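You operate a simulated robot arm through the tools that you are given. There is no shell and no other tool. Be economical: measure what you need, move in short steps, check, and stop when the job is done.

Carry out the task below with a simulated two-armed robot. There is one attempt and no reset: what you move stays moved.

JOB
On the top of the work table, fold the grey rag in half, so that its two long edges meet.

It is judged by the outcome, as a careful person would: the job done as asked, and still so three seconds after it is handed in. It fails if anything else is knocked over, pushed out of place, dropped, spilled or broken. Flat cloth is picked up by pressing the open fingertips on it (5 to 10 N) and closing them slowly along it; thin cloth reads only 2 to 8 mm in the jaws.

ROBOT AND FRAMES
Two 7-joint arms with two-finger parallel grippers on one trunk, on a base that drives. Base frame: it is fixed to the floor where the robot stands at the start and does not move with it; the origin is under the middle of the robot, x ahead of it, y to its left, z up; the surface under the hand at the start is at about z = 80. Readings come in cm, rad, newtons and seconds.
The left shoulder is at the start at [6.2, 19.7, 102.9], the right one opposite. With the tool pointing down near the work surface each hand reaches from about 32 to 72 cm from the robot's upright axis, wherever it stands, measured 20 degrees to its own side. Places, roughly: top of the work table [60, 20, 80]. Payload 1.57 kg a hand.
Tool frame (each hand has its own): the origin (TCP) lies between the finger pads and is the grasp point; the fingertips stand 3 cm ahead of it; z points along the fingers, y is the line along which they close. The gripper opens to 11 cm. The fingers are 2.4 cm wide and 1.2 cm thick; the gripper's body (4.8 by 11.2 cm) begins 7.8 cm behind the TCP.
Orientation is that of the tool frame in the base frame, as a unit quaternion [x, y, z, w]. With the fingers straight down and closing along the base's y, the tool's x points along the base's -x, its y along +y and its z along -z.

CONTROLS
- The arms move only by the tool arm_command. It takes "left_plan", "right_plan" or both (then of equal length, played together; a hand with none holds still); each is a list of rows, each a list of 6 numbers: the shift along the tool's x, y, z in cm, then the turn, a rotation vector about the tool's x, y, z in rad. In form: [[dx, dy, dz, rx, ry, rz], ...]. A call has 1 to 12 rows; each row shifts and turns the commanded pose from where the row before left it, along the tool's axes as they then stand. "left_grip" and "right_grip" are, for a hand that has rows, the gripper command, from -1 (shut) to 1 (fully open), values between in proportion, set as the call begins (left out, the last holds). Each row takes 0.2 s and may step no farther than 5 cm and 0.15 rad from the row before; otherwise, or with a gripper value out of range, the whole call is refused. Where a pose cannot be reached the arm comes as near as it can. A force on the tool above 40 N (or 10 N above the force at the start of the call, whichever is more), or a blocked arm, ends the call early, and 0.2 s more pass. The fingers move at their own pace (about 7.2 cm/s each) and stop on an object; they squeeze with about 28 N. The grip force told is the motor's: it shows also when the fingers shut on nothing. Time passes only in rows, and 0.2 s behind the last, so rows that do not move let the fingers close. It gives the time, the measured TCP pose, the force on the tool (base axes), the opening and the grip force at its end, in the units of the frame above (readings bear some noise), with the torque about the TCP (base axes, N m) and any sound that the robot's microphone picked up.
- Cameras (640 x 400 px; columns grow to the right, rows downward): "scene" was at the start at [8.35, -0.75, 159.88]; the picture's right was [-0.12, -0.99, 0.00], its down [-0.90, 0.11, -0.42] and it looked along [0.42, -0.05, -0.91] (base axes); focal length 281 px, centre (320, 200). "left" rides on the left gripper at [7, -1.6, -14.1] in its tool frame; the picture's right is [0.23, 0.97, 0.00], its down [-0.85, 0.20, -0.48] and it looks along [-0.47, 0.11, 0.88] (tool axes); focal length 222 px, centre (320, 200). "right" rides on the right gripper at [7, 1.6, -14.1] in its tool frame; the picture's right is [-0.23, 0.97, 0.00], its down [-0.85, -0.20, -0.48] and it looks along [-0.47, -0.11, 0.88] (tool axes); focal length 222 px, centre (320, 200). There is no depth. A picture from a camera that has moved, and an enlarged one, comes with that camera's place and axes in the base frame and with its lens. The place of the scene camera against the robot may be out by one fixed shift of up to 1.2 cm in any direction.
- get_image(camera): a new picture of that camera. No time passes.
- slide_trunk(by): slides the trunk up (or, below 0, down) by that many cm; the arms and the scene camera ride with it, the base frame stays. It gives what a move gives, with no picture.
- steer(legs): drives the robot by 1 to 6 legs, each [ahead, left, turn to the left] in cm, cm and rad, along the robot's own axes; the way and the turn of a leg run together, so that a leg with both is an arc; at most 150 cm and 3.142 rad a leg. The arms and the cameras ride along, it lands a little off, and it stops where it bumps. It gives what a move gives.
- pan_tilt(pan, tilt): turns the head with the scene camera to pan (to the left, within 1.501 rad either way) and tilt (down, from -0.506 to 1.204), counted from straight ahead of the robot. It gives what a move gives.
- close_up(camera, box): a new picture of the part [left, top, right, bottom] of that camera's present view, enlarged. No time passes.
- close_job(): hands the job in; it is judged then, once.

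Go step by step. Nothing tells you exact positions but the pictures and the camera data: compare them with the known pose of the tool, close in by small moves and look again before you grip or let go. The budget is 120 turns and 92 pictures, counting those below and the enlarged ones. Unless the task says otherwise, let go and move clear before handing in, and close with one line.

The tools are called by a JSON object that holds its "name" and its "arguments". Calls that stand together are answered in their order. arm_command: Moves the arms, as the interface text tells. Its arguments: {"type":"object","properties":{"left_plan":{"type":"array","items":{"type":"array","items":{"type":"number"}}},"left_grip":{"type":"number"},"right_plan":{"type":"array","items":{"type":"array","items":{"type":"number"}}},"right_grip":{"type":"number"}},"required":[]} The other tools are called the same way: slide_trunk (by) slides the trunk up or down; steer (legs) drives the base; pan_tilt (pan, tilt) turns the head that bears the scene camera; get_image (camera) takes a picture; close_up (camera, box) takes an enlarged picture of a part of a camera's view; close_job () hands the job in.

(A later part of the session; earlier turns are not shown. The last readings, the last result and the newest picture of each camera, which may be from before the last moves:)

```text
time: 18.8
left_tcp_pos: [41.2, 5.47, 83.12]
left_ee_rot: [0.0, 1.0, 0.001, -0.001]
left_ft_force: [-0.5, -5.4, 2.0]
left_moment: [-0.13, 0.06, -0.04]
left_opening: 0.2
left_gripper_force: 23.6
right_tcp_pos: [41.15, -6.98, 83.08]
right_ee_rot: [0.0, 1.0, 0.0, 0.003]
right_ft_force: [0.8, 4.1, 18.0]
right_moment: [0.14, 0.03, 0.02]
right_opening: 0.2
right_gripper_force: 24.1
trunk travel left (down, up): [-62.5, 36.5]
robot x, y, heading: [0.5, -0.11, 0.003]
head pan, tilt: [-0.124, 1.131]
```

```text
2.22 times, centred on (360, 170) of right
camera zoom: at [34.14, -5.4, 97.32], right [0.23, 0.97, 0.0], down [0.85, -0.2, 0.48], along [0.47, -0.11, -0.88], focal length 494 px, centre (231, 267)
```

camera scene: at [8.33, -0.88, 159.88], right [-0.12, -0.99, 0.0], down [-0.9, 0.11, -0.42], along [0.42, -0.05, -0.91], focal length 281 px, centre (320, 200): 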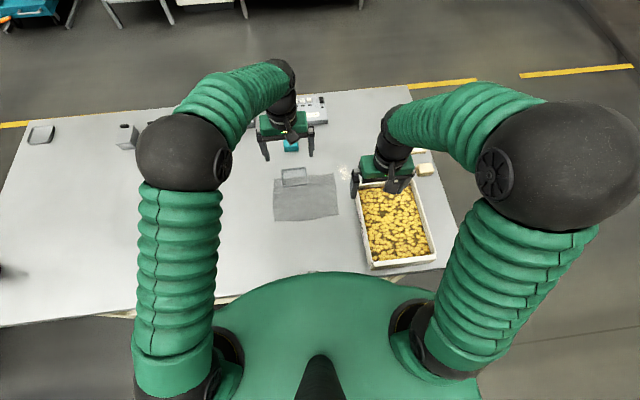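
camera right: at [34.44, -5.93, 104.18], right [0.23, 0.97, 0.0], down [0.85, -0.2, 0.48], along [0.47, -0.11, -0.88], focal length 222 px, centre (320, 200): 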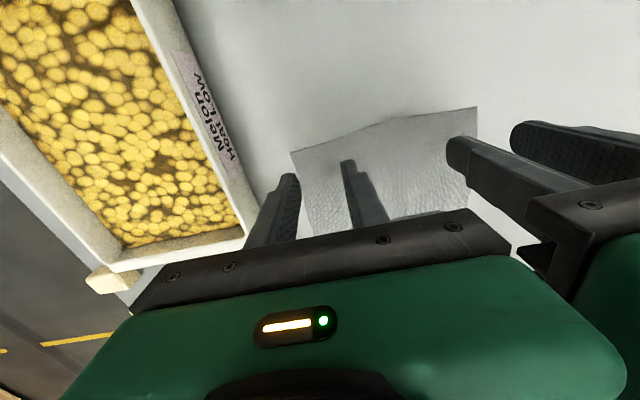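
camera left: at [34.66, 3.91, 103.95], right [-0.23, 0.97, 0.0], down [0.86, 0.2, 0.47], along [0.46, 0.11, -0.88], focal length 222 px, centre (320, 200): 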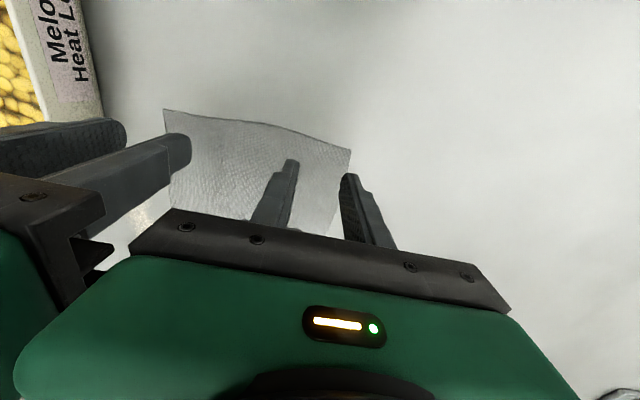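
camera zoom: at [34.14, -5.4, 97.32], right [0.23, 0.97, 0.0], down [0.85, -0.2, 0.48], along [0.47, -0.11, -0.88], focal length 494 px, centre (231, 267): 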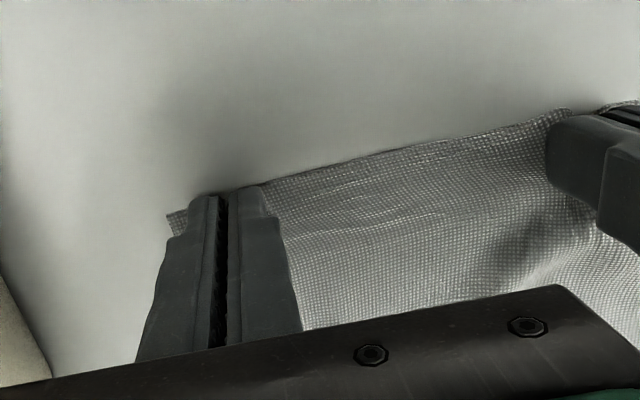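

Both jaws read 2 mm with cloth gathered between. I raise 1.5 cm and check the hold.

{"name": "arm_command", "arguments": {"left_plan": [[0, 0, -0.7, 0, 0, 0], [0, 0, -0.8, 0, 0, 0], [0, 0, 0, 0, 0, 0]], "right_plan": [[0, 0, -0.7, 0, 0, 0], [0, 0, -0.8, 0, 0, 0], [0, 0, 0, 0, 0, 0]]}}

{"name": "close_up", "arguments": {"camera": "left", "box": [140, 80, 420, 260]}}

{"name": "close_up", "arguments": {"camera": "right", "box": [220, 80, 500, 260]}}

{"name": "close_up", "arguments": {"camera": "scene", "box": [230, 140, 390, 260]}}

```text
time: 19.6
left_tcp_pos: [41.48, 5.59, 84.55]
left_ee_rot: [0.0, 1.0, 0.001, -0.003]
left_ft_force: [0.5, -6.8, -0.7]
left_moment: [-0.2, 0.0, -0.11]
left_opening: 0.15
left_gripper_force: 24.0
right_tcp_pos: [41.39, -7.13, 84.58]
right_ee_rot: [0.001, 1.0, -0.001, 0.001]
right_ft_force: [1.5, 4.9, 0.2]
right_moment: [0.2, 0.0, 0.04]
right_opening: 0.21
right_gripper_force: 23.6
trunk travel left (down, up): [-62.5, 36.5]
robot x, y, heading: [-0.0, -0.03, 0.004]
head pan, tilt: [-0.124, 1.131]
```

```text
2.22 times, centred on (280, 170) of left
camera zoom: at [34.5, 3.91, 98.7], right [-0.23, 0.97, 0.0], down [0.86, 0.2, 0.47], along [0.46, 0.11, -0.88], focal length 494 px, centre (409, 267)
```

zoom: 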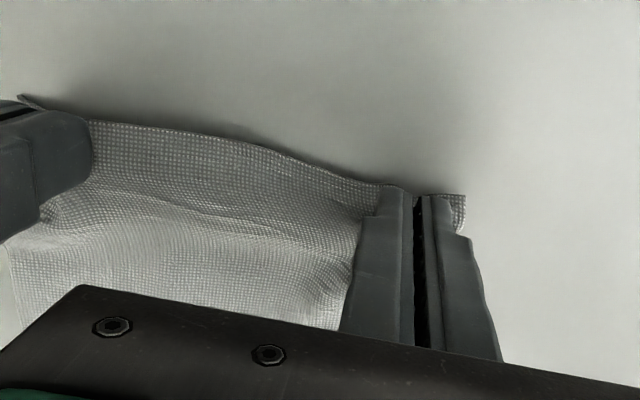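

```text
2.22 times, centred on (360, 170) of right
camera zoom: at [34.37, -5.47, 98.72], right [0.23, 0.97, 0.0], down [0.85, -0.2, 0.48], along [0.47, -0.11, -0.88], focal length 494 px, centre (231, 267)
```

zoom: 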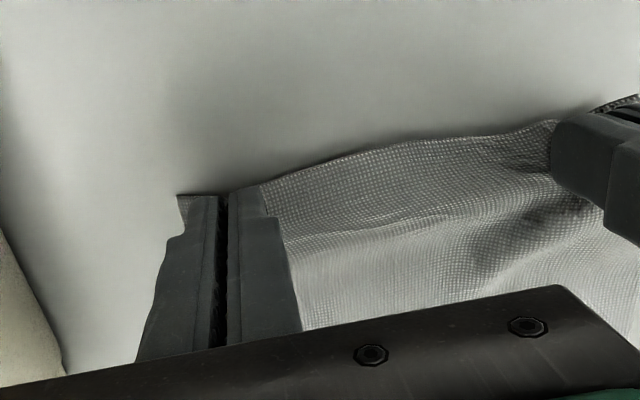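

```text
3.33 times, centred on (310, 200) of scene
camera zoom: at [8.37, -0.78, 159.87], right [-0.12, -0.99, 0.0], down [-0.9, 0.11, -0.42], along [0.42, -0.05, -0.91], focal length 936 px, centre (353, 200)
```

zoom: 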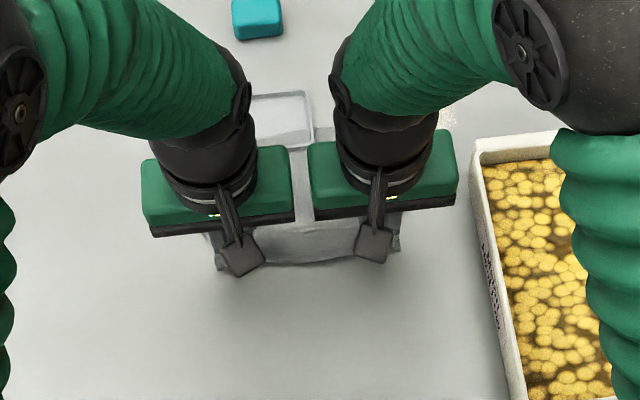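

The rag is held well by both hands. Now I pull it slowly toward the robot by 1.5 cm while watching the force and the frame.

{"name": "arm_command", "arguments": {"left_plan": [[0.3, -0.2, 0, 0, 0, 0], [0.3, 0, 0, 0, 0, 0], [0.3, 0, 0, 0, 0, 0], [0.3, 0, 0, 0, 0, 0], [0.3, 0, 0, 0, 0, 0], [0, 0, 0, 0, 0, 0]], "right_plan": [[0.3, 0.2, 0, 0, 0, 0], [0.3, 0, 0, 0, 0, 0], [0.3, 0, 0, 0, 0, 0], [0.3, 0, 0, 0, 0, 0], [0.3, 0, 0, 0, 0, 0], [0, 0, 0, 0, 0, 0]]}}

{"name": "close_up", "arguments": {"camera": "scene", "box": [230, 140, 390, 260]}}

```text
time: 21.0
left_tcp_pos: [39.85, 5.43, 84.66]
left_ee_rot: [0.0, 1.0, 0.001, -0.003]
left_ft_force: [0.0, -1.6, -0.1]
left_moment: [-0.02, 0.01, -0.03]
left_opening: 0.18
left_gripper_force: 23.3
right_tcp_pos: [39.82, -6.82, 84.6]
right_ee_rot: [0.0, 1.0, 0.0, 0.001]
right_ft_force: [-0.3, 1.6, -0.2]
right_moment: [0.06, -0.01, -0.01]
right_opening: 0.23
right_gripper_force: 23.9
trunk travel left (down, up): [-62.5, 36.5]
robot x, y, heading: [0.25, 0.3, -0.001]
head pan, tilt: [-0.124, 1.131]
```

```text
3.33 times, centred on (310, 200) of scene
camera zoom: at [8.28, -0.77, 159.88], right [-0.12, -0.99, 0.0], down [-0.9, 0.11, -0.42], along [0.42, -0.05, -0.91], focal length 936 px, centre (353, 200)
```

zoom: 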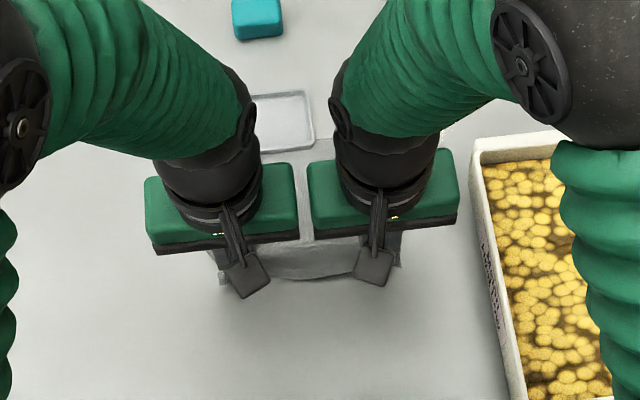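

No resistance, and the frame stays put. I pull another 4.5 cm.

{"name": "arm_command", "arguments": {"left_plan": [[0.5, 0, 0, 0, 0, 0], [0.5, 0, 0, 0, 0, 0], [0.5, 0, 0, 0, 0, 0], [0.5, 0, 0, 0, 0, 0], [0.5, 0, 0, 0, 0, 0], [0.5, 0, 0, 0, 0, 0], [0.5, 0, 0, 0, 0, 0], [0.5, 0, 0, 0, 0, 0], [0.5, 0, 0, 0, 0, 0], [0, 0, 0, 0, 0, 0]], "right_plan": [[0.5, 0, 0, 0, 0, 0], [0.5, 0, 0, 0, 0, 0], [0.5, 0, 0, 0, 0, 0], [0.5, 0, 0, 0, 0, 0], [0.5, 0, 0, 0, 0, 0], [0.5, 0, 0, 0, 0, 0], [0.5, 0, 0, 0, 0, 0], [0.5, 0, 0, 0, 0, 0], [0.5, 0, 0, 0, 0, 0], [0, 0, 0, 0, 0, 0]]}}

{"name": "close_up", "arguments": {"camera": "scene", "box": [230, 140, 390, 260]}}

{"name": "get_image", "arguments": {"camera": "left"}}

```text
time: 23.2
left_tcp_pos: [35.48, 5.27, 84.59]
left_ee_rot: [-0.001, 1.0, 0.001, -0.003]
left_ft_force: [0.9, -1.4, -0.6]
left_moment: [-0.03, -0.02, -0.02]
left_opening: 0.15
left_gripper_force: 23.5
right_tcp_pos: [35.36, -6.84, 84.45]
right_ee_rot: [0.0, 1.0, 0.0, 0.001]
right_ft_force: [-0.2, 1.3, -0.4]
right_moment: [0.09, -0.02, 0.05]
right_opening: 0.22
right_gripper_force: 23.8
trunk travel left (down, up): [-62.5, 36.5]
robot x, y, heading: [-0.17, 0.21, 0.002]
head pan, tilt: [-0.124, 1.131]
```

```text
3.33 times, centred on (310, 200) of scene
camera zoom: at [8.27, -0.78, 159.89], right [-0.12, -0.99, 0.0], down [-0.9, 0.11, -0.42], along [0.42, -0.05, -0.91], focal length 936 px, centre (353, 200)
```

zoom: 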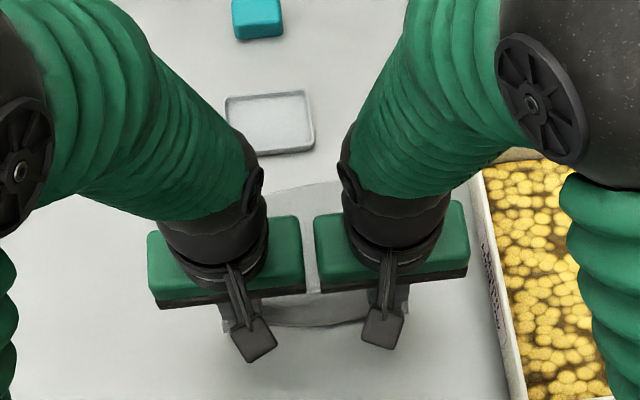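

```text
52 pictures are left
camera left: at [28.49, 3.64, 98.78], right [-0.23, 0.97, 0.0], down [0.86, 0.2, 0.47], along [0.46, 0.11, -0.88], focal length 222 px, centre (320, 200)
```

left: 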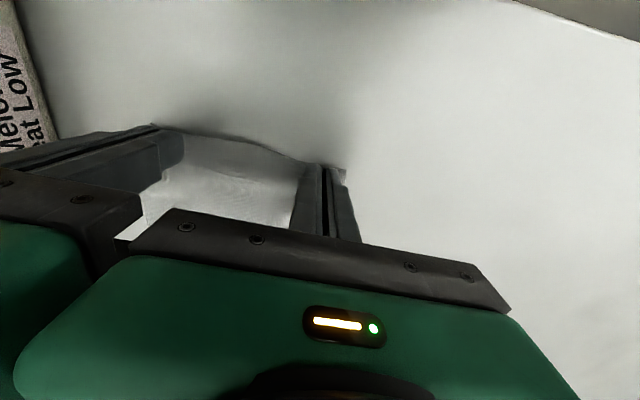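

The rag is free of the frame, which has not moved. The jaws hold about 2 cm of cloth; for a clean edge I set it down and look in order to regrip closer to the edge.

{"name": "arm_command", "arguments": {"left_plan": [[0, 0, 0.6, 0, 0, 0], [0, 0, 0.6, 0, 0, 0], [0, 0, 0, 0, 0, 0]], "right_plan": [[0, 0, 0.6, 0, 0, 0], [0, 0, 0.6, 0, 0, 0], [0, 0, 0, 0, 0, 0]]}}

{"name": "arm_command", "arguments": {"left_plan": [[0, 0, 0, 0, 0, 0], [0, 0, 0, 0, 0, 0], [0, 0, 0, 0, 0, 0], [0, 0, -0.4, 0, 0, 0], [0, 0, -3, 0, 0, 0], [0, 0, 0, 0, 0, 0]], "right_plan": [[0, 0, 0, 0, 0, 0], [0, 0, 0, 0, 0, 0], [0, 0, 0, 0, 0, 0], [0, 0, -0.4, 0, 0, 0], [0, 0, -3, 0, 0, 0], [0, 0, 0, 0, 0, 0]], "left_grip": -0.44, "right_grip": -0.44}}

{"name": "close_up", "arguments": {"camera": "left", "box": [120, 80, 440, 260]}}

{"name": "close_up", "arguments": {"camera": "right", "box": [200, 80, 520, 260]}}

```text
time: 24.0
left_tcp_pos: [35.35, 5.34, 83.49]
left_ee_rot: [0.0, 1.0, 0.001, -0.001]
left_ft_force: [-0.6, -1.1, -0.4]
left_moment: [-0.02, 0.01, 0.0]
left_opening: 0.13
left_gripper_force: 24.0
right_tcp_pos: [35.39, -6.72, 83.33]
right_ee_rot: [0.0, 1.0, 0.0, 0.002]
right_ft_force: [-0.1, 1.2, 0.5]
right_moment: [0.04, -0.01, 0.03]
right_opening: 0.2
right_gripper_force: 23.3
trunk travel left (down, up): [-62.5, 36.5]
robot x, y, heading: [-0.11, -0.2, -0.001]
head pan, tilt: [-0.124, 1.131]
```

```text
time: 25.4
left_tcp_pos: [35.44, 5.24, 86.81]
left_ee_rot: [0.0, 1.0, 0.001, -0.003]
left_ft_force: [0.7, 0.5, 0.5]
left_moment: [0.04, 0.01, 0.0]
left_opening: 3.06
left_gripper_force: 0.1
right_tcp_pos: [35.47, -6.77, 86.81]
right_ee_rot: [0.0, 1.0, 0.0, 0.001]
right_ft_force: [0.3, -0.6, 0.1]
right_moment: [0.02, -0.01, -0.02]
right_opening: 3.06
right_gripper_force: 0.0
trunk travel left (down, up): [-62.5, 36.5]
robot x, y, heading: [-0.27, 0.02, -0.002]
head pan, tilt: [-0.124, 1.131]
```

```text
2.00 times, centred on (280, 170) of left
camera zoom: at [28.5, 3.56, 100.87], right [-0.23, 0.97, 0.0], down [0.86, 0.2, 0.47], along [0.46, 0.11, -0.88], focal length 444 px, centre (400, 260)
```

zoom: 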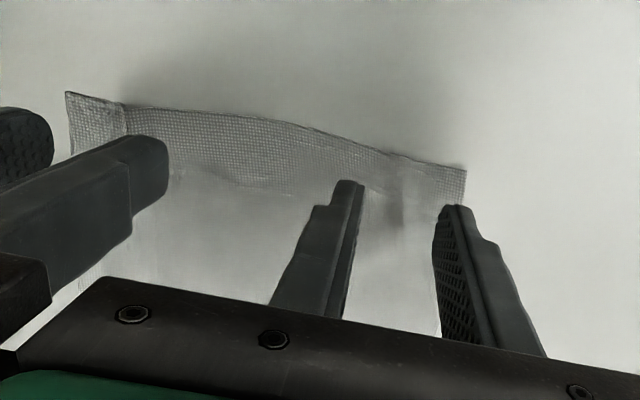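

```text
2.00 times, centred on (360, 170) of right
camera zoom: at [28.45, -5.22, 100.91], right [0.23, 0.97, 0.0], down [0.85, -0.2, 0.48], along [0.47, -0.11, -0.88], focal length 444 px, centre (240, 260)
```

zoom: 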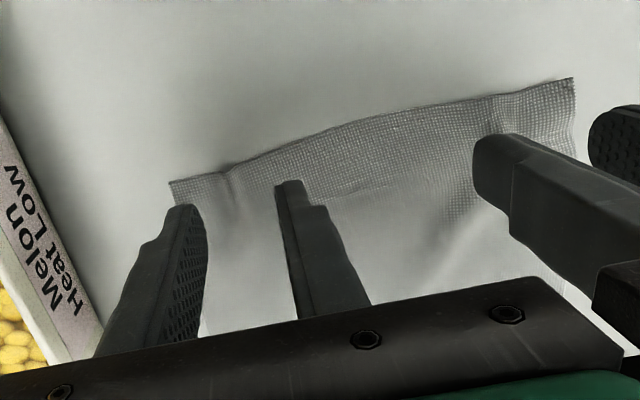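

The edge lies at x≈34.0 (left) and 34.6 (right). I shift back so only about 1 cm of cloth is under the tips, and lower.

{"name": "arm_command", "arguments": {"left_plan": [[1.7, 0, 0, 0, 0, 0], [0, 0, 2, 0, 0, 0], [0, 0, 1.3, 0, 0, 0], [0, 0, 0, 0, 0, 0]], "right_plan": [[1.2, 0, 0, 0, 0, 0], [0, 0, 2, 0, 0, 0], [0, 0, 1.3, 0, 0, 0], [0, 0, 0, 0, 0, 0]]}}

{"name": "close_up", "arguments": {"camera": "left", "box": [220, 100, 440, 220]}}

{"name": "close_up", "arguments": {"camera": "right", "box": [200, 100, 420, 220]}}

```text
time: 26.4
left_tcp_pos: [33.57, 5.27, 83.5]
left_ee_rot: [0.0, 1.0, 0.001, -0.002]
left_ft_force: [0.3, 0.0, -0.1]
left_moment: [0.0, -0.03, 0.03]
left_opening: 3.08
left_gripper_force: 0.0
right_tcp_pos: [34.1, -6.63, 83.52]
right_ee_rot: [0.0, 1.0, 0.0, 0.002]
right_ft_force: [0.3, -0.2, 0.5]
right_moment: [0.02, 0.03, -0.01]
right_opening: 3.1
right_gripper_force: 0.2
trunk travel left (down, up): [-62.5, 36.5]
robot x, y, heading: [-0.29, -0.17, -0.003]
head pan, tilt: [-0.124, 1.131]
```

```text
2.91 times, centred on (330, 160) of left
camera zoom: at [26.62, 3.62, 97.62], right [-0.23, 0.97, 0.0], down [0.86, 0.2, 0.48], along [0.46, 0.11, -0.88], focal length 646 px, centre (291, 316)
```

zoom: 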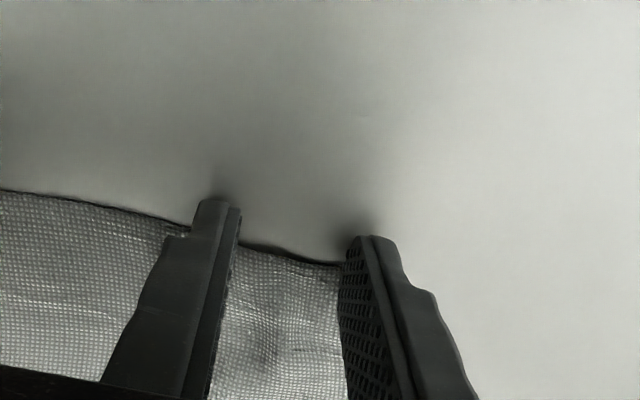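

```text
2.91 times, centred on (310, 160) of right
camera zoom: at [27.01, -5.17, 97.67], right [0.23, 0.97, 0.0], down [0.85, -0.2, 0.48], along [0.47, -0.11, -0.88], focal length 646 px, centre (349, 316)
```

zoom: 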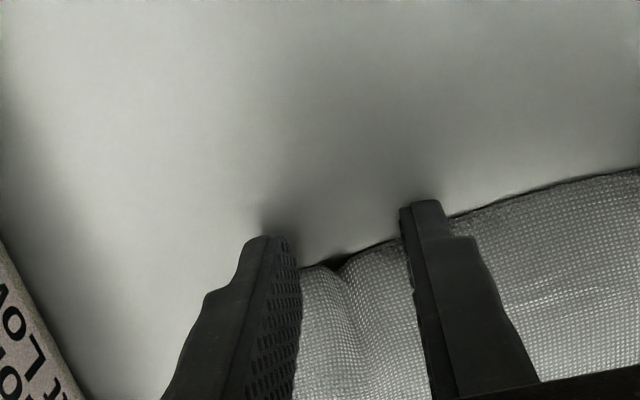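

The tips still overlap the cloth by about 1.7 cm; I back off another 0.6 cm and press.

{"name": "arm_command", "arguments": {"left_plan": [[0.65, 0, 0, 0, 0, 0], [0, 0, 0.2, 0, 0, 0], [0, 0, 0.2, 0, 0, 0], [0, 0, 0, 0, 0, 0]], "right_plan": [[0.65, 0, 0, 0, 0, 0], [0, 0, 0.2, 0, 0, 0], [0, 0, 0.2, 0, 0, 0], [0, 0, 0, 0, 0, 0]]}}

```text
time: 27.4
left_tcp_pos: [33.02, 5.45, 83.22]
left_ee_rot: [0.0, 1.0, 0.001, -0.002]
left_ft_force: [-0.4, 0.5, 0.4]
left_moment: [0.02, -0.02, 0.0]
left_opening: 3.07
left_gripper_force: 0.2
right_tcp_pos: [33.49, -6.67, 83.12]
right_ee_rot: [0.001, 1.0, 0.0, 0.003]
right_ft_force: [0.4, -1.0, 14.9]
right_moment: [0.0, -0.16, -0.02]
right_opening: 3.09
right_gripper_force: 0.0
trunk travel left (down, up): [-62.5, 36.5]
robot x, y, heading: [0.21, -0.03, 0.001]
head pan, tilt: [-0.124, 1.131]
```

{"name": "arm_command", "arguments": {"left_plan": [[0, 0, 0.15, 0, 0, 0], [0, 0, 0, 0, 0, 0]], "right_plan": [[0, 0, -0.06, 0, 0, 0], [0, 0, 0, 0, 0, 0]]}}

```text
time: 28.0
left_tcp_pos: [32.9, 5.33, 83.13]
left_ee_rot: [-0.001, 1.0, 0.0, -0.001]
left_ft_force: [-1.1, 2.7, 32.4]
left_moment: [0.03, -0.36, 0.01]
left_opening: 3.09
left_gripper_force: 0.1
right_tcp_pos: [33.31, -6.73, 83.22]
right_ee_rot: [0.0, 1.0, 0.0, 0.002]
right_ft_force: [0.7, -0.7, 1.4]
right_moment: [0.0, 0.02, -0.01]
right_opening: 3.07
right_gripper_force: 0.1
trunk travel left (down, up): [-62.5, 36.5]
robot x, y, heading: [0.17, -0.26, -0.001]
head pan, tilt: [-0.124, 1.131]
```

The contact is stiff; I fine-tune both by fractions of a millimetre.

{"name": "arm_command", "arguments": {"left_plan": [[0, 0, -0.1, 0, 0, 0], [0, 0, 0, 0, 0, 0]], "right_plan": [[0, 0, 0.04, 0, 0, 0], [0, 0, 0, 0, 0, 0]]}}

```text
time: 28.6
left_tcp_pos: [32.85, 5.33, 83.2]
left_ee_rot: [0.0, 1.0, 0.001, -0.001]
left_ft_force: [0.4, 0.1, 19.8]
left_moment: [-0.09, -0.22, 0.01]
left_opening: 3.08
left_gripper_force: 0.0
right_tcp_pos: [33.41, -6.74, 83.06]
right_ee_rot: [0.0, 1.0, 0.0, 0.002]
right_ft_force: [-2.2, 0.8, 9.9]
right_moment: [0.05, -0.08, 0.01]
right_opening: 3.06
right_gripper_force: 0.0
trunk travel left (down, up): [-62.5, 36.5]
robot x, y, heading: [0.14, -0.31, 0.002]
head pan, tilt: [-0.124, 1.131]
```

{"name": "arm_command", "arguments": {"left_plan": [[0, 0, -0.06, 0, 0, 0]], "right_plan": [[0, 0, 0, 0, 0, 0]], "left_grip": -0.56, "right_grip": -0.56}}

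{"name": "arm_command", "arguments": {"left_plan": [[0, 0, 0, 0, 0, 0]], "right_plan": [[0, 0, 0, 0, 0, 0]], "left_grip": -0.68, "right_grip": -0.68}}

{"name": "arm_command", "arguments": {"left_plan": [[0, 0, 0, 0, 0, 0]], "right_plan": [[0, 0, 0, 0, 0, 0]], "left_grip": -0.8, "right_grip": -0.8}}

{"name": "arm_command", "arguments": {"left_plan": [[0, 0, 0, 0, 0, 0], [0, 0, 0, 0, 0, 0]], "right_plan": [[0, 0, 0, 0, 0, 0], [0, 0, 0, 0, 0, 0]], "left_grip": -1, "right_grip": -1}}

{"name": "arm_command", "arguments": {"left_plan": [[0, 0, -0.7, 0, 0, 0], [0, -0.2, -0.8, 0, 0, 0], [0, 0, 0, 0, 0, 0]], "right_plan": [[0, 0, -0.7, 0, 0, 0], [0, 0.1, -0.8, 0, 0, 0], [0, 0, 0, 0, 0, 0]]}}

{"name": "close_up", "arguments": {"camera": "left", "box": [120, 80, 440, 260]}}

{"name": "close_up", "arguments": {"camera": "right", "box": [200, 80, 520, 260]}}

```text
time: 29.0
left_tcp_pos: [33.01, 5.21, 83.15]
left_ee_rot: [0.0, 1.0, 0.001, -0.002]
left_ft_force: [0.9, -2.2, 6.8]
left_moment: [-0.08, -0.13, -0.02]
left_opening: 2.5
left_gripper_force: 0.5
right_tcp_pos: [33.44, -6.64, 83.04]
right_ee_rot: [0.0, 1.0, 0.001, 0.003]
right_ft_force: [-1.2, 1.9, 18.3]
right_moment: [0.11, -0.18, 0.01]
right_opening: 2.36
right_gripper_force: 0.1
trunk travel left (down, up): [-62.5, 36.5]
robot x, y, heading: [0.23, 0.03, 0.0]
head pan, tilt: [-0.124, 1.131]
```

```text
time: 29.4
left_tcp_pos: [32.87, 5.38, 83.12]
left_ee_rot: [0.0, 1.0, 0.001, -0.002]
left_ft_force: [0.0, -1.6, 3.6]
left_moment: [-0.01, -0.08, 0.0]
left_opening: 1.81
left_gripper_force: 0.2
right_tcp_pos: [33.55, -6.68, 83.14]
right_ee_rot: [0.0, 1.0, 0.0, 0.003]
right_ft_force: [-0.2, 1.7, 21.0]
right_moment: [0.14, -0.2, 0.04]
right_opening: 1.76
right_gripper_force: 0.0
trunk travel left (down, up): [-62.5, 36.5]
robot x, y, heading: [-0.38, -0.01, 0.005]
head pan, tilt: [-0.124, 1.131]
```

```text
time: 29.8
left_tcp_pos: [32.88, 5.25, 83.19]
left_ee_rot: [-0.001, 1.0, 0.001, -0.002]
left_ft_force: [0.1, 0.1, 1.4]
left_moment: [0.0, -0.01, 0.01]
left_opening: 1.1
left_gripper_force: 0.1
right_tcp_pos: [33.49, -6.65, 83.11]
right_ee_rot: [0.0, 1.0, 0.0, 0.002]
right_ft_force: [0.8, 2.1, 23.4]
right_moment: [0.14, -0.26, 0.04]
right_opening: 1.17
right_gripper_force: 0.6
trunk travel left (down, up): [-62.5, 36.5]
robot x, y, heading: [-0.2, 0.19, 0.003]
head pan, tilt: [-0.124, 1.131]
```

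```text
time: 30.4
left_tcp_pos: [32.96, 5.23, 83.19]
left_ee_rot: [-0.001, 1.0, 0.002, -0.002]
left_ft_force: [-0.4, -1.3, 1.6]
left_moment: [-0.03, 0.0, -0.05]
left_opening: 0.07
left_gripper_force: 22.6
right_tcp_pos: [33.41, -6.65, 83.12]
right_ee_rot: [0.0, 1.0, 0.001, 0.003]
right_ft_force: [1.1, 0.8, 27.8]
right_moment: [0.03, -0.38, 0.0]
right_opening: 0.13
right_gripper_force: 23.0
trunk travel left (down, up): [-62.5, 36.5]
robot x, y, heading: [-0.12, 0.0, -0.0]
head pan, tilt: [-0.124, 1.131]
```

```text
time: 31.2
left_tcp_pos: [33.01, 5.16, 84.57]
left_ee_rot: [0.001, 1.0, 0.001, -0.002]
left_ft_force: [-0.2, 0.0, 0.0]
left_moment: [0.0, 0.02, 0.03]
left_opening: 0.05
left_gripper_force: 22.7
right_tcp_pos: [33.59, -6.5, 84.44]
right_ee_rot: [-0.001, 1.0, -0.001, 0.0]
right_ft_force: [-0.1, -0.3, 0.8]
right_moment: [-0.01, -0.01, 0.0]
right_opening: 0.09
right_gripper_force: 23.0
trunk travel left (down, up): [-62.5, 36.5]
robot x, y, heading: [0.14, 0.04, 0.002]
head pan, tilt: [-0.124, 1.131]
```

```text
2.00 times, centred on (280, 170) of left
camera zoom: at [26.16, 3.47, 98.73], right [-0.23, 0.97, 0.0], down [0.86, 0.2, 0.47], along [0.46, 0.11, -0.88], focal length 444 px, centre (400, 260)
```

zoom: 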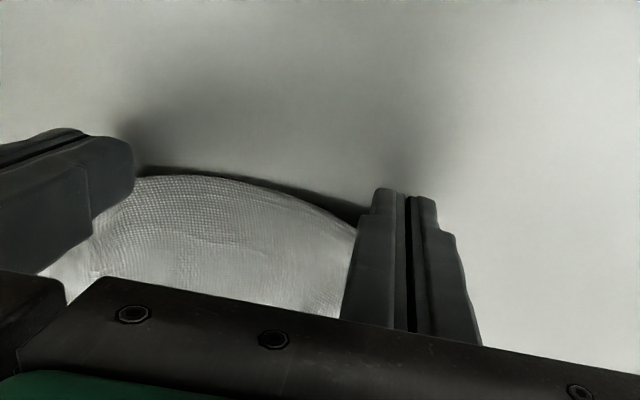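

```text
2.00 times, centred on (360, 170) of right
camera zoom: at [26.5, -5.13, 98.71], right [0.23, 0.97, 0.0], down [0.85, -0.2, 0.48], along [0.47, -0.11, -0.88], focal length 444 px, centre (240, 260)
```

zoom: 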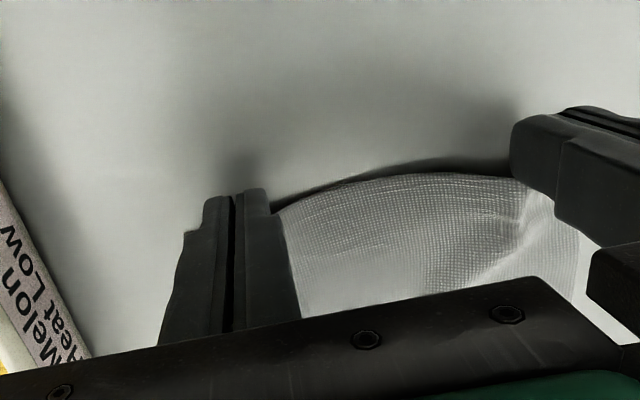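

The cloth arches between the hands, but the jaws read under 1 mm, so the hold is uncertain. I raise 2.5 cm more to check.

{"name": "arm_command", "arguments": {"left_plan": [[0, 0, -0.8, 0, 0, 0], [0, 0, -0.8, 0, 0, 0], [0, 0, -0.9, 0, 0, 0], [0, 0, 0, 0, 0, 0]], "right_plan": [[0, 0, -0.8, 0, 0, 0], [0, 0, -0.8, 0, 0, 0], [0, 0, -0.9, 0, 0, 0], [0, 0, 0, 0, 0, 0]]}}

{"name": "close_up", "arguments": {"camera": "left", "box": [120, 80, 440, 260]}}

{"name": "close_up", "arguments": {"camera": "right", "box": [200, 80, 520, 260]}}

```text
time: 32.2
left_tcp_pos: [33.11, 5.21, 87.25]
left_ee_rot: [-0.002, 1.0, 0.0, -0.002]
left_ft_force: [0.1, 0.4, -0.6]
left_moment: [-0.03, 0.01, 0.01]
left_opening: 0.09
left_gripper_force: 22.5
right_tcp_pos: [33.48, -6.64, 86.89]
right_ee_rot: [0.0, 1.0, 0.0, 0.001]
right_ft_force: [0.9, -0.5, 0.4]
right_moment: [-0.02, 0.0, -0.02]
right_opening: 0.1
right_gripper_force: 23.1
trunk travel left (down, up): [-62.5, 36.5]
robot x, y, heading: [-0.17, 0.04, -0.001]
head pan, tilt: [-0.124, 1.131]
```

```text
2.00 times, centred on (280, 170) of left
camera zoom: at [26.11, 3.46, 101.28], right [-0.23, 0.97, 0.0], down [0.86, 0.2, 0.47], along [0.46, 0.11, -0.88], focal length 444 px, centre (400, 260)
```

zoom: 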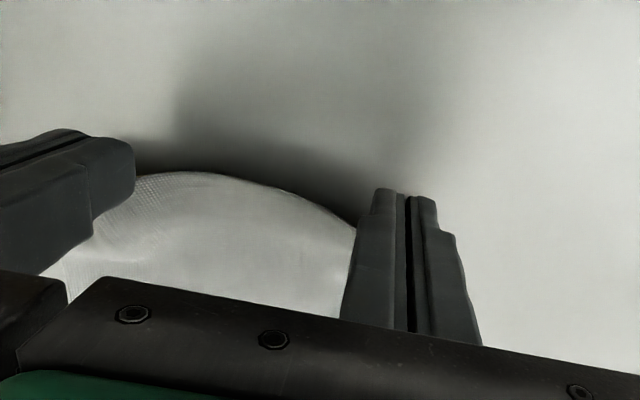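

```text
2.00 times, centred on (360, 170) of right
camera zoom: at [26.46, -5.13, 101.22], right [0.23, 0.97, 0.0], down [0.85, -0.2, 0.48], along [0.47, -0.11, -0.88], focal length 444 px, centre (240, 260)
```

zoom: 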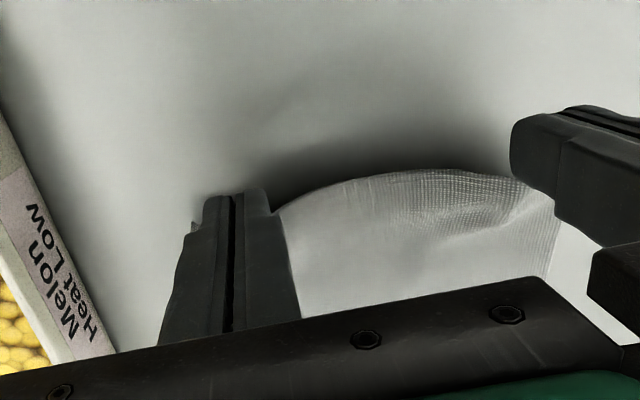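

Both hands hold the edge. Now I carry it up and over in an arc, tilting the hands, first half of the path.

{"name": "arm_command", "arguments": {"left_plan": [[-0.6, 0, -0.6, 0, 0, 0], [-0.6, 0, -0.6, 0, 0, 0], [-1.04, 0, -0.5, 0, 0.05, 0], [-1.04, 0, -0.5, 0, 0.05, 0], [-1.1, 0, -0.4, 0, 0.05, 0], [-1.1, 0, -0.4, 0, 0.05, 0], [-1.12, 0, -0.25, 0, 0.05, 0], [-1.12, 0, -0.25, 0, 0.05, 0], [0, 0, 0, 0, 0, 0]], "right_plan": [[-0.6, 0, -0.6, 0, 0, 0], [-0.6, 0, -0.6, 0, 0, 0], [-1.04, 0, -0.5, 0, 0.05, 0], [-1.04, 0, -0.5, 0, 0.05, 0], [-1.1, 0, -0.4, 0, 0.05, 0], [-1.1, 0, -0.4, 0, 0.05, 0], [-1.12, 0, -0.25, 0, 0.05, 0], [-1.12, 0, -0.25, 0, 0.05, 0], [0, 0, 0, 0, 0, 0]]}}

{"name": "get_image", "arguments": {"camera": "scene"}}

{"name": "get_image", "arguments": {"camera": "left"}}

```text
time: 34.2
left_tcp_pos: [41.01, 5.22, 89.83]
left_ee_rot: [-0.001, 0.988, 0.001, -0.151]
left_ft_force: [-0.3, 0.6, -0.3]
left_moment: [0.0, 0.05, -0.02]
left_opening: 0.07
left_gripper_force: 22.7
right_tcp_pos: [41.34, -6.61, 89.85]
right_ee_rot: [0.0, 0.989, -0.001, -0.148]
right_ft_force: [0.2, -0.2, 0.0]
right_moment: [0.0, -0.01, 0.0]
right_opening: 0.08
right_gripper_force: 23.0
trunk travel left (down, up): [-62.5, 36.5]
robot x, y, heading: [0.01, -0.35, 0.0]
head pan, tilt: [-0.124, 1.131]
```

```text
43 pictures are left
camera scene: at [8.23, -0.77, 159.89], right [-0.12, -0.99, 0.0], down [-0.9, 0.11, -0.42], along [0.42, -0.05, -0.91], focal length 281 px, centre (320, 200)
```

scene: 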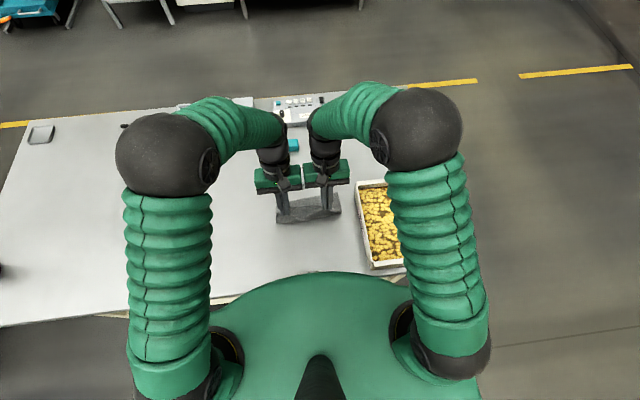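

```text
42 pictures are left
camera left: at [38.5, 3.41, 105.33], right [-0.22, 0.97, 0.07], down [0.96, 0.2, 0.2], along [0.18, 0.11, -0.98], focal length 222 px, centre (320, 200)
```

left: 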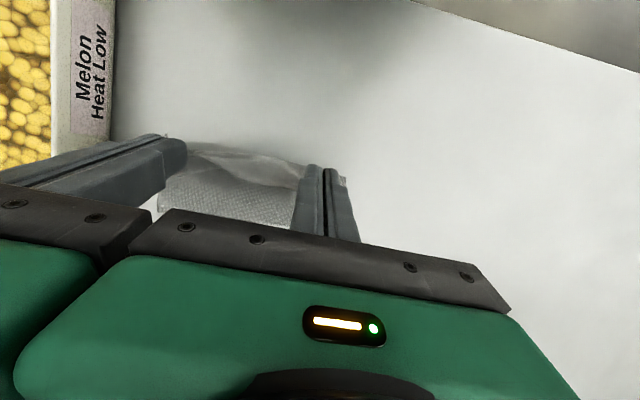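

{"name": "close_up", "arguments": {"camera": "scene", "box": [255, 150, 365, 235]}}

{"name": "close_up", "arguments": {"camera": "left", "box": [120, 110, 380, 260]}}

```text
4.71 times, centred on (310, 192) of scene
camera zoom: at [8.23, -0.77, 159.89], right [-0.12, -0.99, 0.0], down [-0.9, 0.11, -0.42], along [0.42, -0.05, -0.91], focal length 1322 px, centre (367, 235)
```

zoom: 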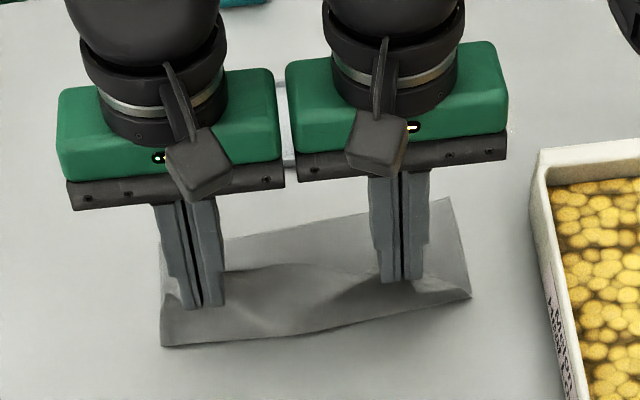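

```text
2.46 times, centred on (250, 185) of left
camera zoom: at [38.5, 3.41, 105.33], right [-0.22, 0.97, 0.07], down [0.96, 0.2, 0.2], along [0.18, 0.11, -0.98], focal length 547 px, centre (492, 237)
```

zoom: 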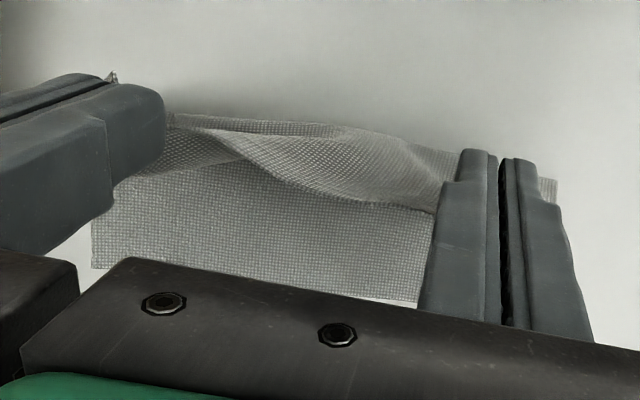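

The fold is forming nicely; the far edge lies at x≈47.0 (left) and 47.8 (right). I continue over and downward, aiming each hand at its own part of the far edge.

{"name": "arm_command", "arguments": {"left_plan": [[-0.91, 0, -0.09, 0, 0.06, 0], [-0.91, 0, -0.09, 0, 0.06, 0], [-0.95, 0, 0.08, 0, 0.06, 0], [-0.95, 0, 0.08, 0, 0.06, 0], [-0.99, 0, 0.14, 0, 0.06, 0], [-0.99, 0, 0.14, 0, 0.06, 0], [-0.96, 0, 0.21, 0, 0.06, 0], [-0.96, 0, 0.21, 0, 0.06, 0], [0, 0, 0, 0, 0, 0]], "right_plan": [[-0.955, 0, -0.105, 0, 0.06, 0], [-0.955, 0, -0.105, 0, 0.06, 0], [-0.995, 0, 0.06, 0, 0.06, 0], [-0.995, 0, 0.06, 0, 0.06, 0], [-1.03, 0, 0.115, 0, 0.06, 0], [-1.03, 0, 0.115, 0, 0.06, 0], [-1.0, 0, 0.18, 0, 0.06, 0], [-1.0, 0, 0.18, 0, 0.06, 0], [0, 0, 0, 0, 0, 0]]}}

{"name": "close_up", "arguments": {"camera": "scene", "box": [255, 150, 365, 235]}}

{"name": "close_up", "arguments": {"camera": "left", "box": [120, 110, 380, 260]}}

{"name": "close_up", "arguments": {"camera": "right", "box": [260, 110, 520, 260]}}

```text
time: 36.2
left_tcp_pos: [47.29, 4.99, 85.49]
left_ee_rot: [0.001, 0.924, 0.001, -0.382]
left_ft_force: [-0.4, -0.3, 0.2]
left_moment: [-0.01, -0.01, 0.02]
left_opening: 0.08
left_gripper_force: 23.0
right_tcp_pos: [47.88, -6.75, 85.48]
right_ee_rot: [0.0, 0.926, 0.0, -0.378]
right_ft_force: [0.0, -0.8, 0.1]
right_moment: [-0.02, -0.01, 0.03]
right_opening: 0.08
right_gripper_force: 23.0
trunk travel left (down, up): [-62.5, 36.5]
robot x, y, heading: [-0.12, -0.16, -0.001]
head pan, tilt: [-0.124, 1.131]
```

```text
4.71 times, centred on (310, 192) of scene
camera zoom: at [8.35, -0.77, 159.89], right [-0.12, -0.99, 0.0], down [-0.9, 0.11, -0.42], along [0.42, -0.05, -0.91], focal length 1322 px, centre (367, 235)
```

zoom: 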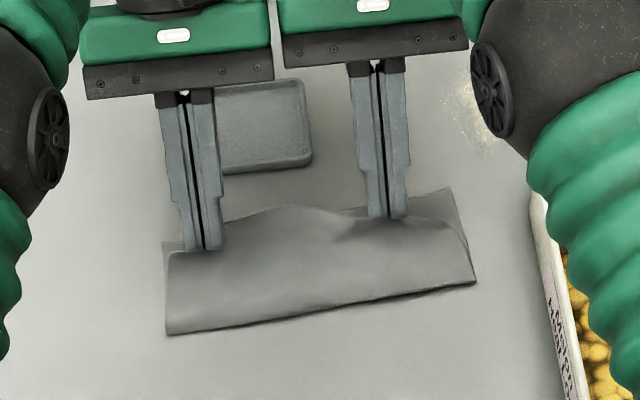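

```text
2.46 times, centred on (250, 185) of left
camera zoom: at [52.18, 3.36, 100.43], right [-0.16, 0.97, 0.16], down [0.94, 0.2, -0.26], along [-0.29, 0.11, -0.95], focal length 547 px, centre (492, 237)
```

zoom: 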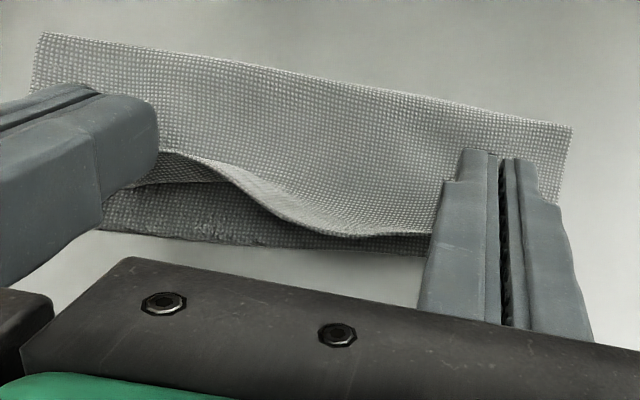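

```text
2.46 times, centred on (390, 185) of right
camera zoom: at [52.84, -5.17, 100.61], right [0.16, 0.97, -0.16], down [0.95, -0.2, -0.26], along [-0.28, -0.11, -0.95], focal length 547 px, centre (148, 237)
```

zoom: 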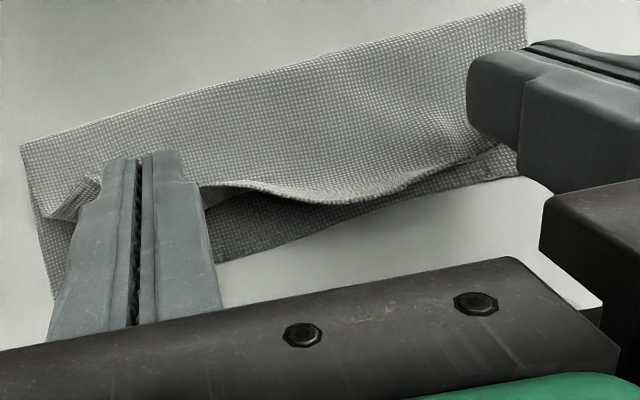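

The fold is clean so far; the far edge of the bottom layer is at x≈47.3 (left hand) and ≈48.3 (right hand). I bring the top edge down onto it, tilting further.

{"name": "arm_command", "arguments": {"left_plan": [[-0.748, 0, 0.067, 0, 0.079, 0], [-0.757, 0, 0.023, 0, 0.079, 0], [-0.764, 0, -0.018, 0, 0.079, 0], [-0.6, 0, -0.05, 0, 0.079, 0], [0, 0, 0, 0, 0, 0]], "right_plan": [[-0.82, 0, -0.005, 0, 0.079, 0], [-0.824, 0, -0.055, 0, 0.079, 0], [-0.824, 0, -0.1, 0, 0.079, 0], [-0.65, 0, -0.13, 0, 0.079, 0], [0, 0, 0, 0, 0, 0]]}}

{"name": "close_up", "arguments": {"camera": "left", "box": [120, 110, 380, 260]}}

{"name": "close_up", "arguments": {"camera": "right", "box": [260, 110, 520, 260]}}

{"name": "close_up", "arguments": {"camera": "scene", "box": [255, 150, 365, 235]}}

```text
time: 37.4
left_tcp_pos: [47.09, 5.14, 85.15]
left_ee_rot: [-0.001, 0.909, 0.0, -0.417]
left_ft_force: [0.4, 0.2, 0.2]
left_moment: [0.04, 0.02, -0.03]
left_opening: 0.06
left_gripper_force: 22.6
left hand out of reach, approached as far as the arm can: row 1, 2, 3, 4
right_tcp_pos: [48.2, -6.72, 85.18]
right_ee_rot: [0.001, 0.918, 0.001, -0.397]
right_ft_force: [-0.1, -0.6, 0.4]
right_moment: [0.01, 0.0, -0.03]
right_opening: 0.05
right_gripper_force: 22.2
right hand out of reach, approached as far as the arm can: row 1, 2, 3, 4
trunk travel left (down, up): [-62.5, 36.5]
robot x, y, heading: [0.35, 0.23, -0.003]
head pan, tilt: [-0.124, 1.131]
```

```text
2.46 times, centred on (250, 185) of left
camera zoom: at [53.24, 3.57, 99.57], right [-0.15, 0.97, 0.17], down [0.92, 0.2, -0.34], along [-0.36, 0.11, -0.93], focal length 547 px, centre (492, 237)
```

zoom: 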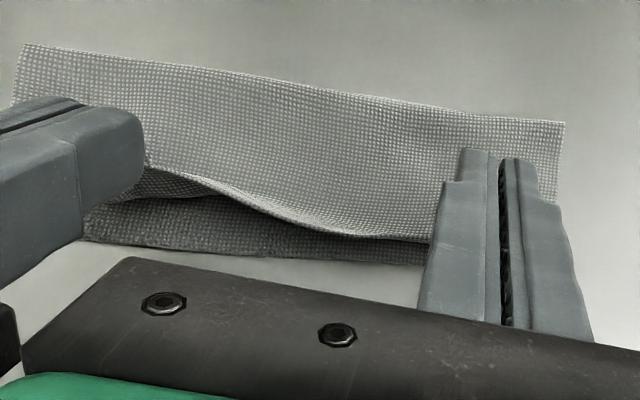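

```text
2.46 times, centred on (390, 185) of right
camera zoom: at [53.84, -5.16, 100.04], right [0.16, 0.97, -0.17], down [0.93, -0.2, -0.3], along [-0.32, -0.11, -0.94], focal length 547 px, centre (148, 237)
```

zoom: 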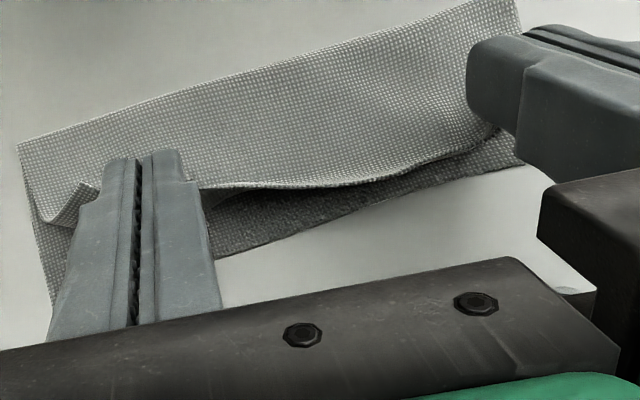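

```text
4.71 times, centred on (310, 192) of scene
camera zoom: at [8.44, -0.77, 159.88], right [-0.12, -0.99, 0.0], down [-0.9, 0.11, -0.42], along [0.42, -0.05, -0.91], focal length 1322 px, centre (367, 235)
```

zoom: 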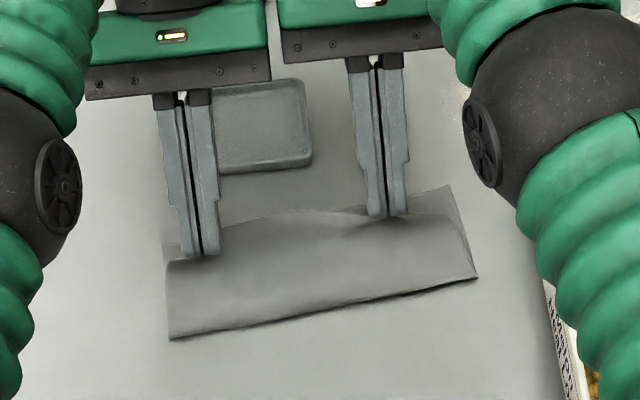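

The wrists reach their tilt limit at about 0.85 rad. I tilt back to about 0.7 with a small raise to see where the hands come to be.

{"name": "arm_command", "arguments": {"left_plan": [[0.89, 0, -0.45, 0, -0.1, 0], [0, 0, 0, 0, -0.1, 0], [0, 0, 0, 0, -0.1, 0], [0, 0, 0, 0, -0.1, 0], [0, 0, 0, 0, 0, 0]], "right_plan": [[0.89, 0, -0.45, 0, -0.1, 0], [0, 0, 0, 0, -0.1, 0], [0, 0, 0, 0, -0.1, 0], [0, 0, 0, 0, -0.1, 0], [0, 0, 0, 0, 0, 0]]}}

```text
time: 38.6
left_tcp_pos: [46.73, 5.41, 85.94]
left_ee_rot: [-0.001, 0.974, 0.001, -0.228]
left_ft_force: [0.5, -0.6, 0.2]
left_moment: [0.01, -0.03, 0.03]
left_opening: 0.05
left_gripper_force: 23.0
right_tcp_pos: [48.1, -6.66, 85.97]
right_ee_rot: [0.001, 0.978, 0.0, -0.206]
right_ft_force: [-0.4, 0.1, -0.5]
right_moment: [0.0, 0.01, -0.01]
right_opening: 0.09
right_gripper_force: 23.8
trunk travel left (down, up): [-62.5, 36.5]
robot x, y, heading: [0.04, 0.15, -0.001]
head pan, tilt: [-0.124, 1.131]
```

The commanded pose is clear now. With a tilt of about 0.65 rad I lower the edge onto the far edge.

{"name": "arm_command", "arguments": {"left_plan": [[-0.565, 0, 0.323, 0, 0.0475, 0], [-0.579, 0, 0.296, 0, 0.0475, 0], [-0.593, 0, 0.268, 0, 0.0475, 0], [-0.605, 0, 0.24, 0, 0.0475, 0], [0, 0, 0, 0, 0, 0]], "right_plan": [[-0.445, 0, 0.402, 0, 0.059, 0], [-0.468, 0, 0.375, 0, 0.059, 0], [-0.489, 0, 0.347, 0, 0.059, 0], [-0.508, 0, 0.317, 0, 0.059, 0], [0, 0, 0, 0, 0, 0]]}}

{"name": "close_up", "arguments": {"camera": "left", "box": [120, 110, 380, 260]}}

{"name": "close_up", "arguments": {"camera": "right", "box": [260, 110, 520, 260]}}

```text
time: 39.8
left_tcp_pos: [48.05, 5.42, 84.07]
left_ee_rot: [-0.001, 0.947, 0.0, -0.32]
left_ft_force: [0.1, 0.1, 0.8]
left_moment: [0.0, -0.01, -0.01]
left_opening: 0.07
left_gripper_force: 23.1
right_tcp_pos: [48.8, -6.86, 83.99]
right_ee_rot: [0.0, 0.947, 0.0, -0.321]
right_ft_force: [0.8, -1.0, -0.2]
right_moment: [0.0, 0.0, -0.02]
right_opening: 0.07
right_gripper_force: 22.6
trunk travel left (down, up): [-62.5, 36.5]
robot x, y, heading: [0.15, -0.23, 0.0]
head pan, tilt: [-0.124, 1.131]
```

```text
2.46 times, centred on (250, 185) of left
camera zoom: at [51.04, 3.7, 99.39], right [-0.18, 0.97, 0.14], down [0.97, 0.2, -0.14], along [-0.16, 0.11, -0.98], focal length 547 px, centre (492, 237)
```

zoom: 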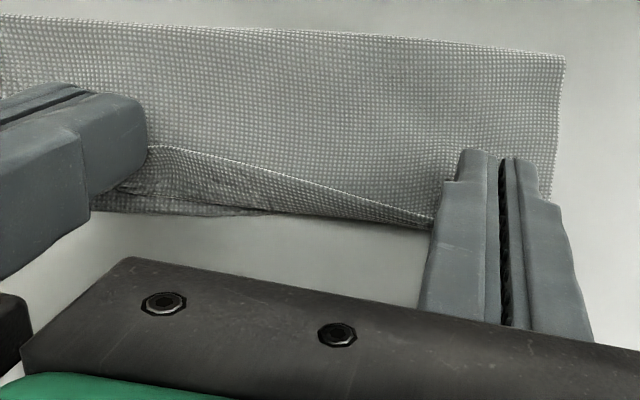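

```text
2.46 times, centred on (390, 185) of right
camera zoom: at [51.85, -5.22, 99.51], right [0.18, 0.97, -0.14], down [0.97, -0.2, -0.14], along [-0.16, -0.11, -0.98], focal length 547 px, centre (148, 237)
```

zoom: 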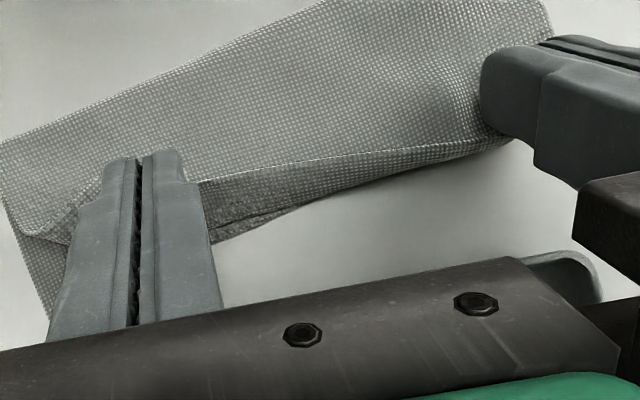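

The left edge is at its place; the right needs about 0.5 cm more. I make that move, ease down, then open slightly to let the edge relax.

{"name": "arm_command", "arguments": {"left_plan": [[-0.18, 0, 0.24, 0, 0, 0], [0, 0, 0, 0, 0, 0]], "right_plan": [[-0.6, 0, -0.1, 0, 0, 0], [0, 0, 0, 0, 0, 0]]}}

{"name": "arm_command", "arguments": {"left_plan": [[0, 0, 0, 0, 0, 0], [0, 0, 0, 0, 0, 0]], "right_plan": [[0, 0, 0, 0, 0, 0], [0, 0, 0, 0, 0, 0]], "left_grip": -0.7, "right_grip": -0.7}}

{"name": "close_up", "arguments": {"camera": "left", "box": [120, 110, 380, 260]}}

{"name": "close_up", "arguments": {"camera": "right", "box": [260, 110, 520, 260]}}

```text
time: 40.4
left_tcp_pos: [48.12, 5.44, 83.63]
left_ee_rot: [0.0, 0.948, 0.001, -0.319]
left_ft_force: [0.4, -0.3, -0.3]
left_moment: [0.04, -0.01, 0.0]
left_opening: 0.08
left_gripper_force: 23.4
right_tcp_pos: [49.56, -6.71, 83.7]
right_ee_rot: [0.001, 0.947, 0.0, -0.321]
right_ft_force: [-0.5, 0.0, 0.0]
right_moment: [0.0, -0.02, 0.02]
right_opening: 0.02
right_gripper_force: 22.8
trunk travel left (down, up): [-62.5, 36.5]
robot x, y, heading: [-0.13, -0.37, -0.001]
head pan, tilt: [-0.124, 1.131]
```

```text
time: 41.0
left_tcp_pos: [48.09, 5.37, 83.66]
left_ee_rot: [0.0, 0.948, 0.0, -0.32]
left_ft_force: [-0.7, 0.1, 0.2]
left_moment: [0.0, 0.04, -0.02]
left_opening: 1.68
left_gripper_force: 0.1
right_tcp_pos: [49.42, -6.82, 83.72]
right_ee_rot: [0.0, 0.947, 0.0, -0.321]
right_ft_force: [-0.4, -0.1, -0.3]
right_moment: [-0.01, 0.0, 0.01]
right_opening: 1.65
right_gripper_force: 0.1
trunk travel left (down, up): [-62.5, 36.5]
robot x, y, heading: [-0.35, -0.11, 0.002]
head pan, tilt: [-0.124, 1.131]
```

```text
2.46 times, centred on (250, 185) of left
camera zoom: at [51.08, 3.71, 99.04], right [-0.18, 0.97, 0.14], down [0.97, 0.2, -0.14], along [-0.16, 0.11, -0.98], focal length 547 px, centre (492, 237)
```

zoom: 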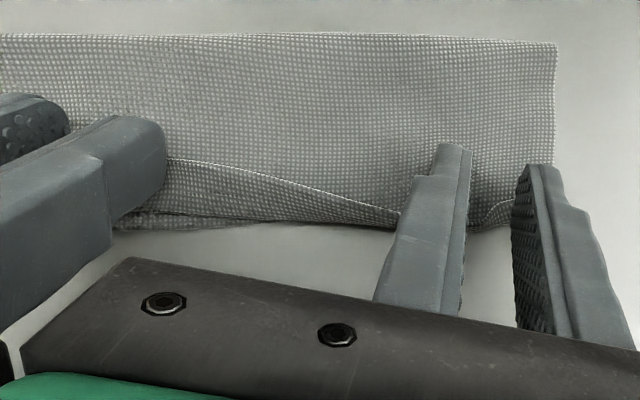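

```text
2.46 times, centred on (390, 185) of right
camera zoom: at [52.44, -5.24, 99.23], right [0.18, 0.97, -0.14], down [0.97, -0.2, -0.14], along [-0.16, -0.11, -0.98], focal length 547 px, centre (148, 237)
```

zoom: 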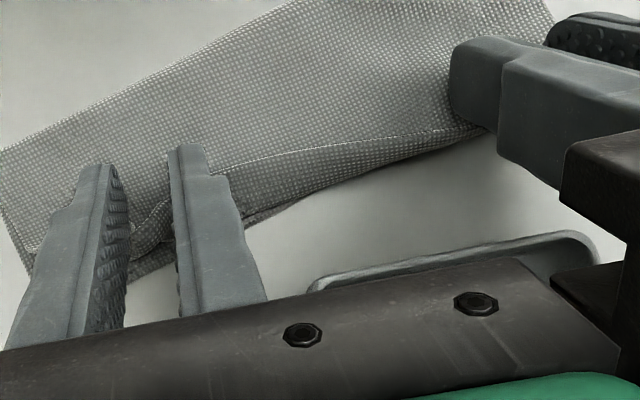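

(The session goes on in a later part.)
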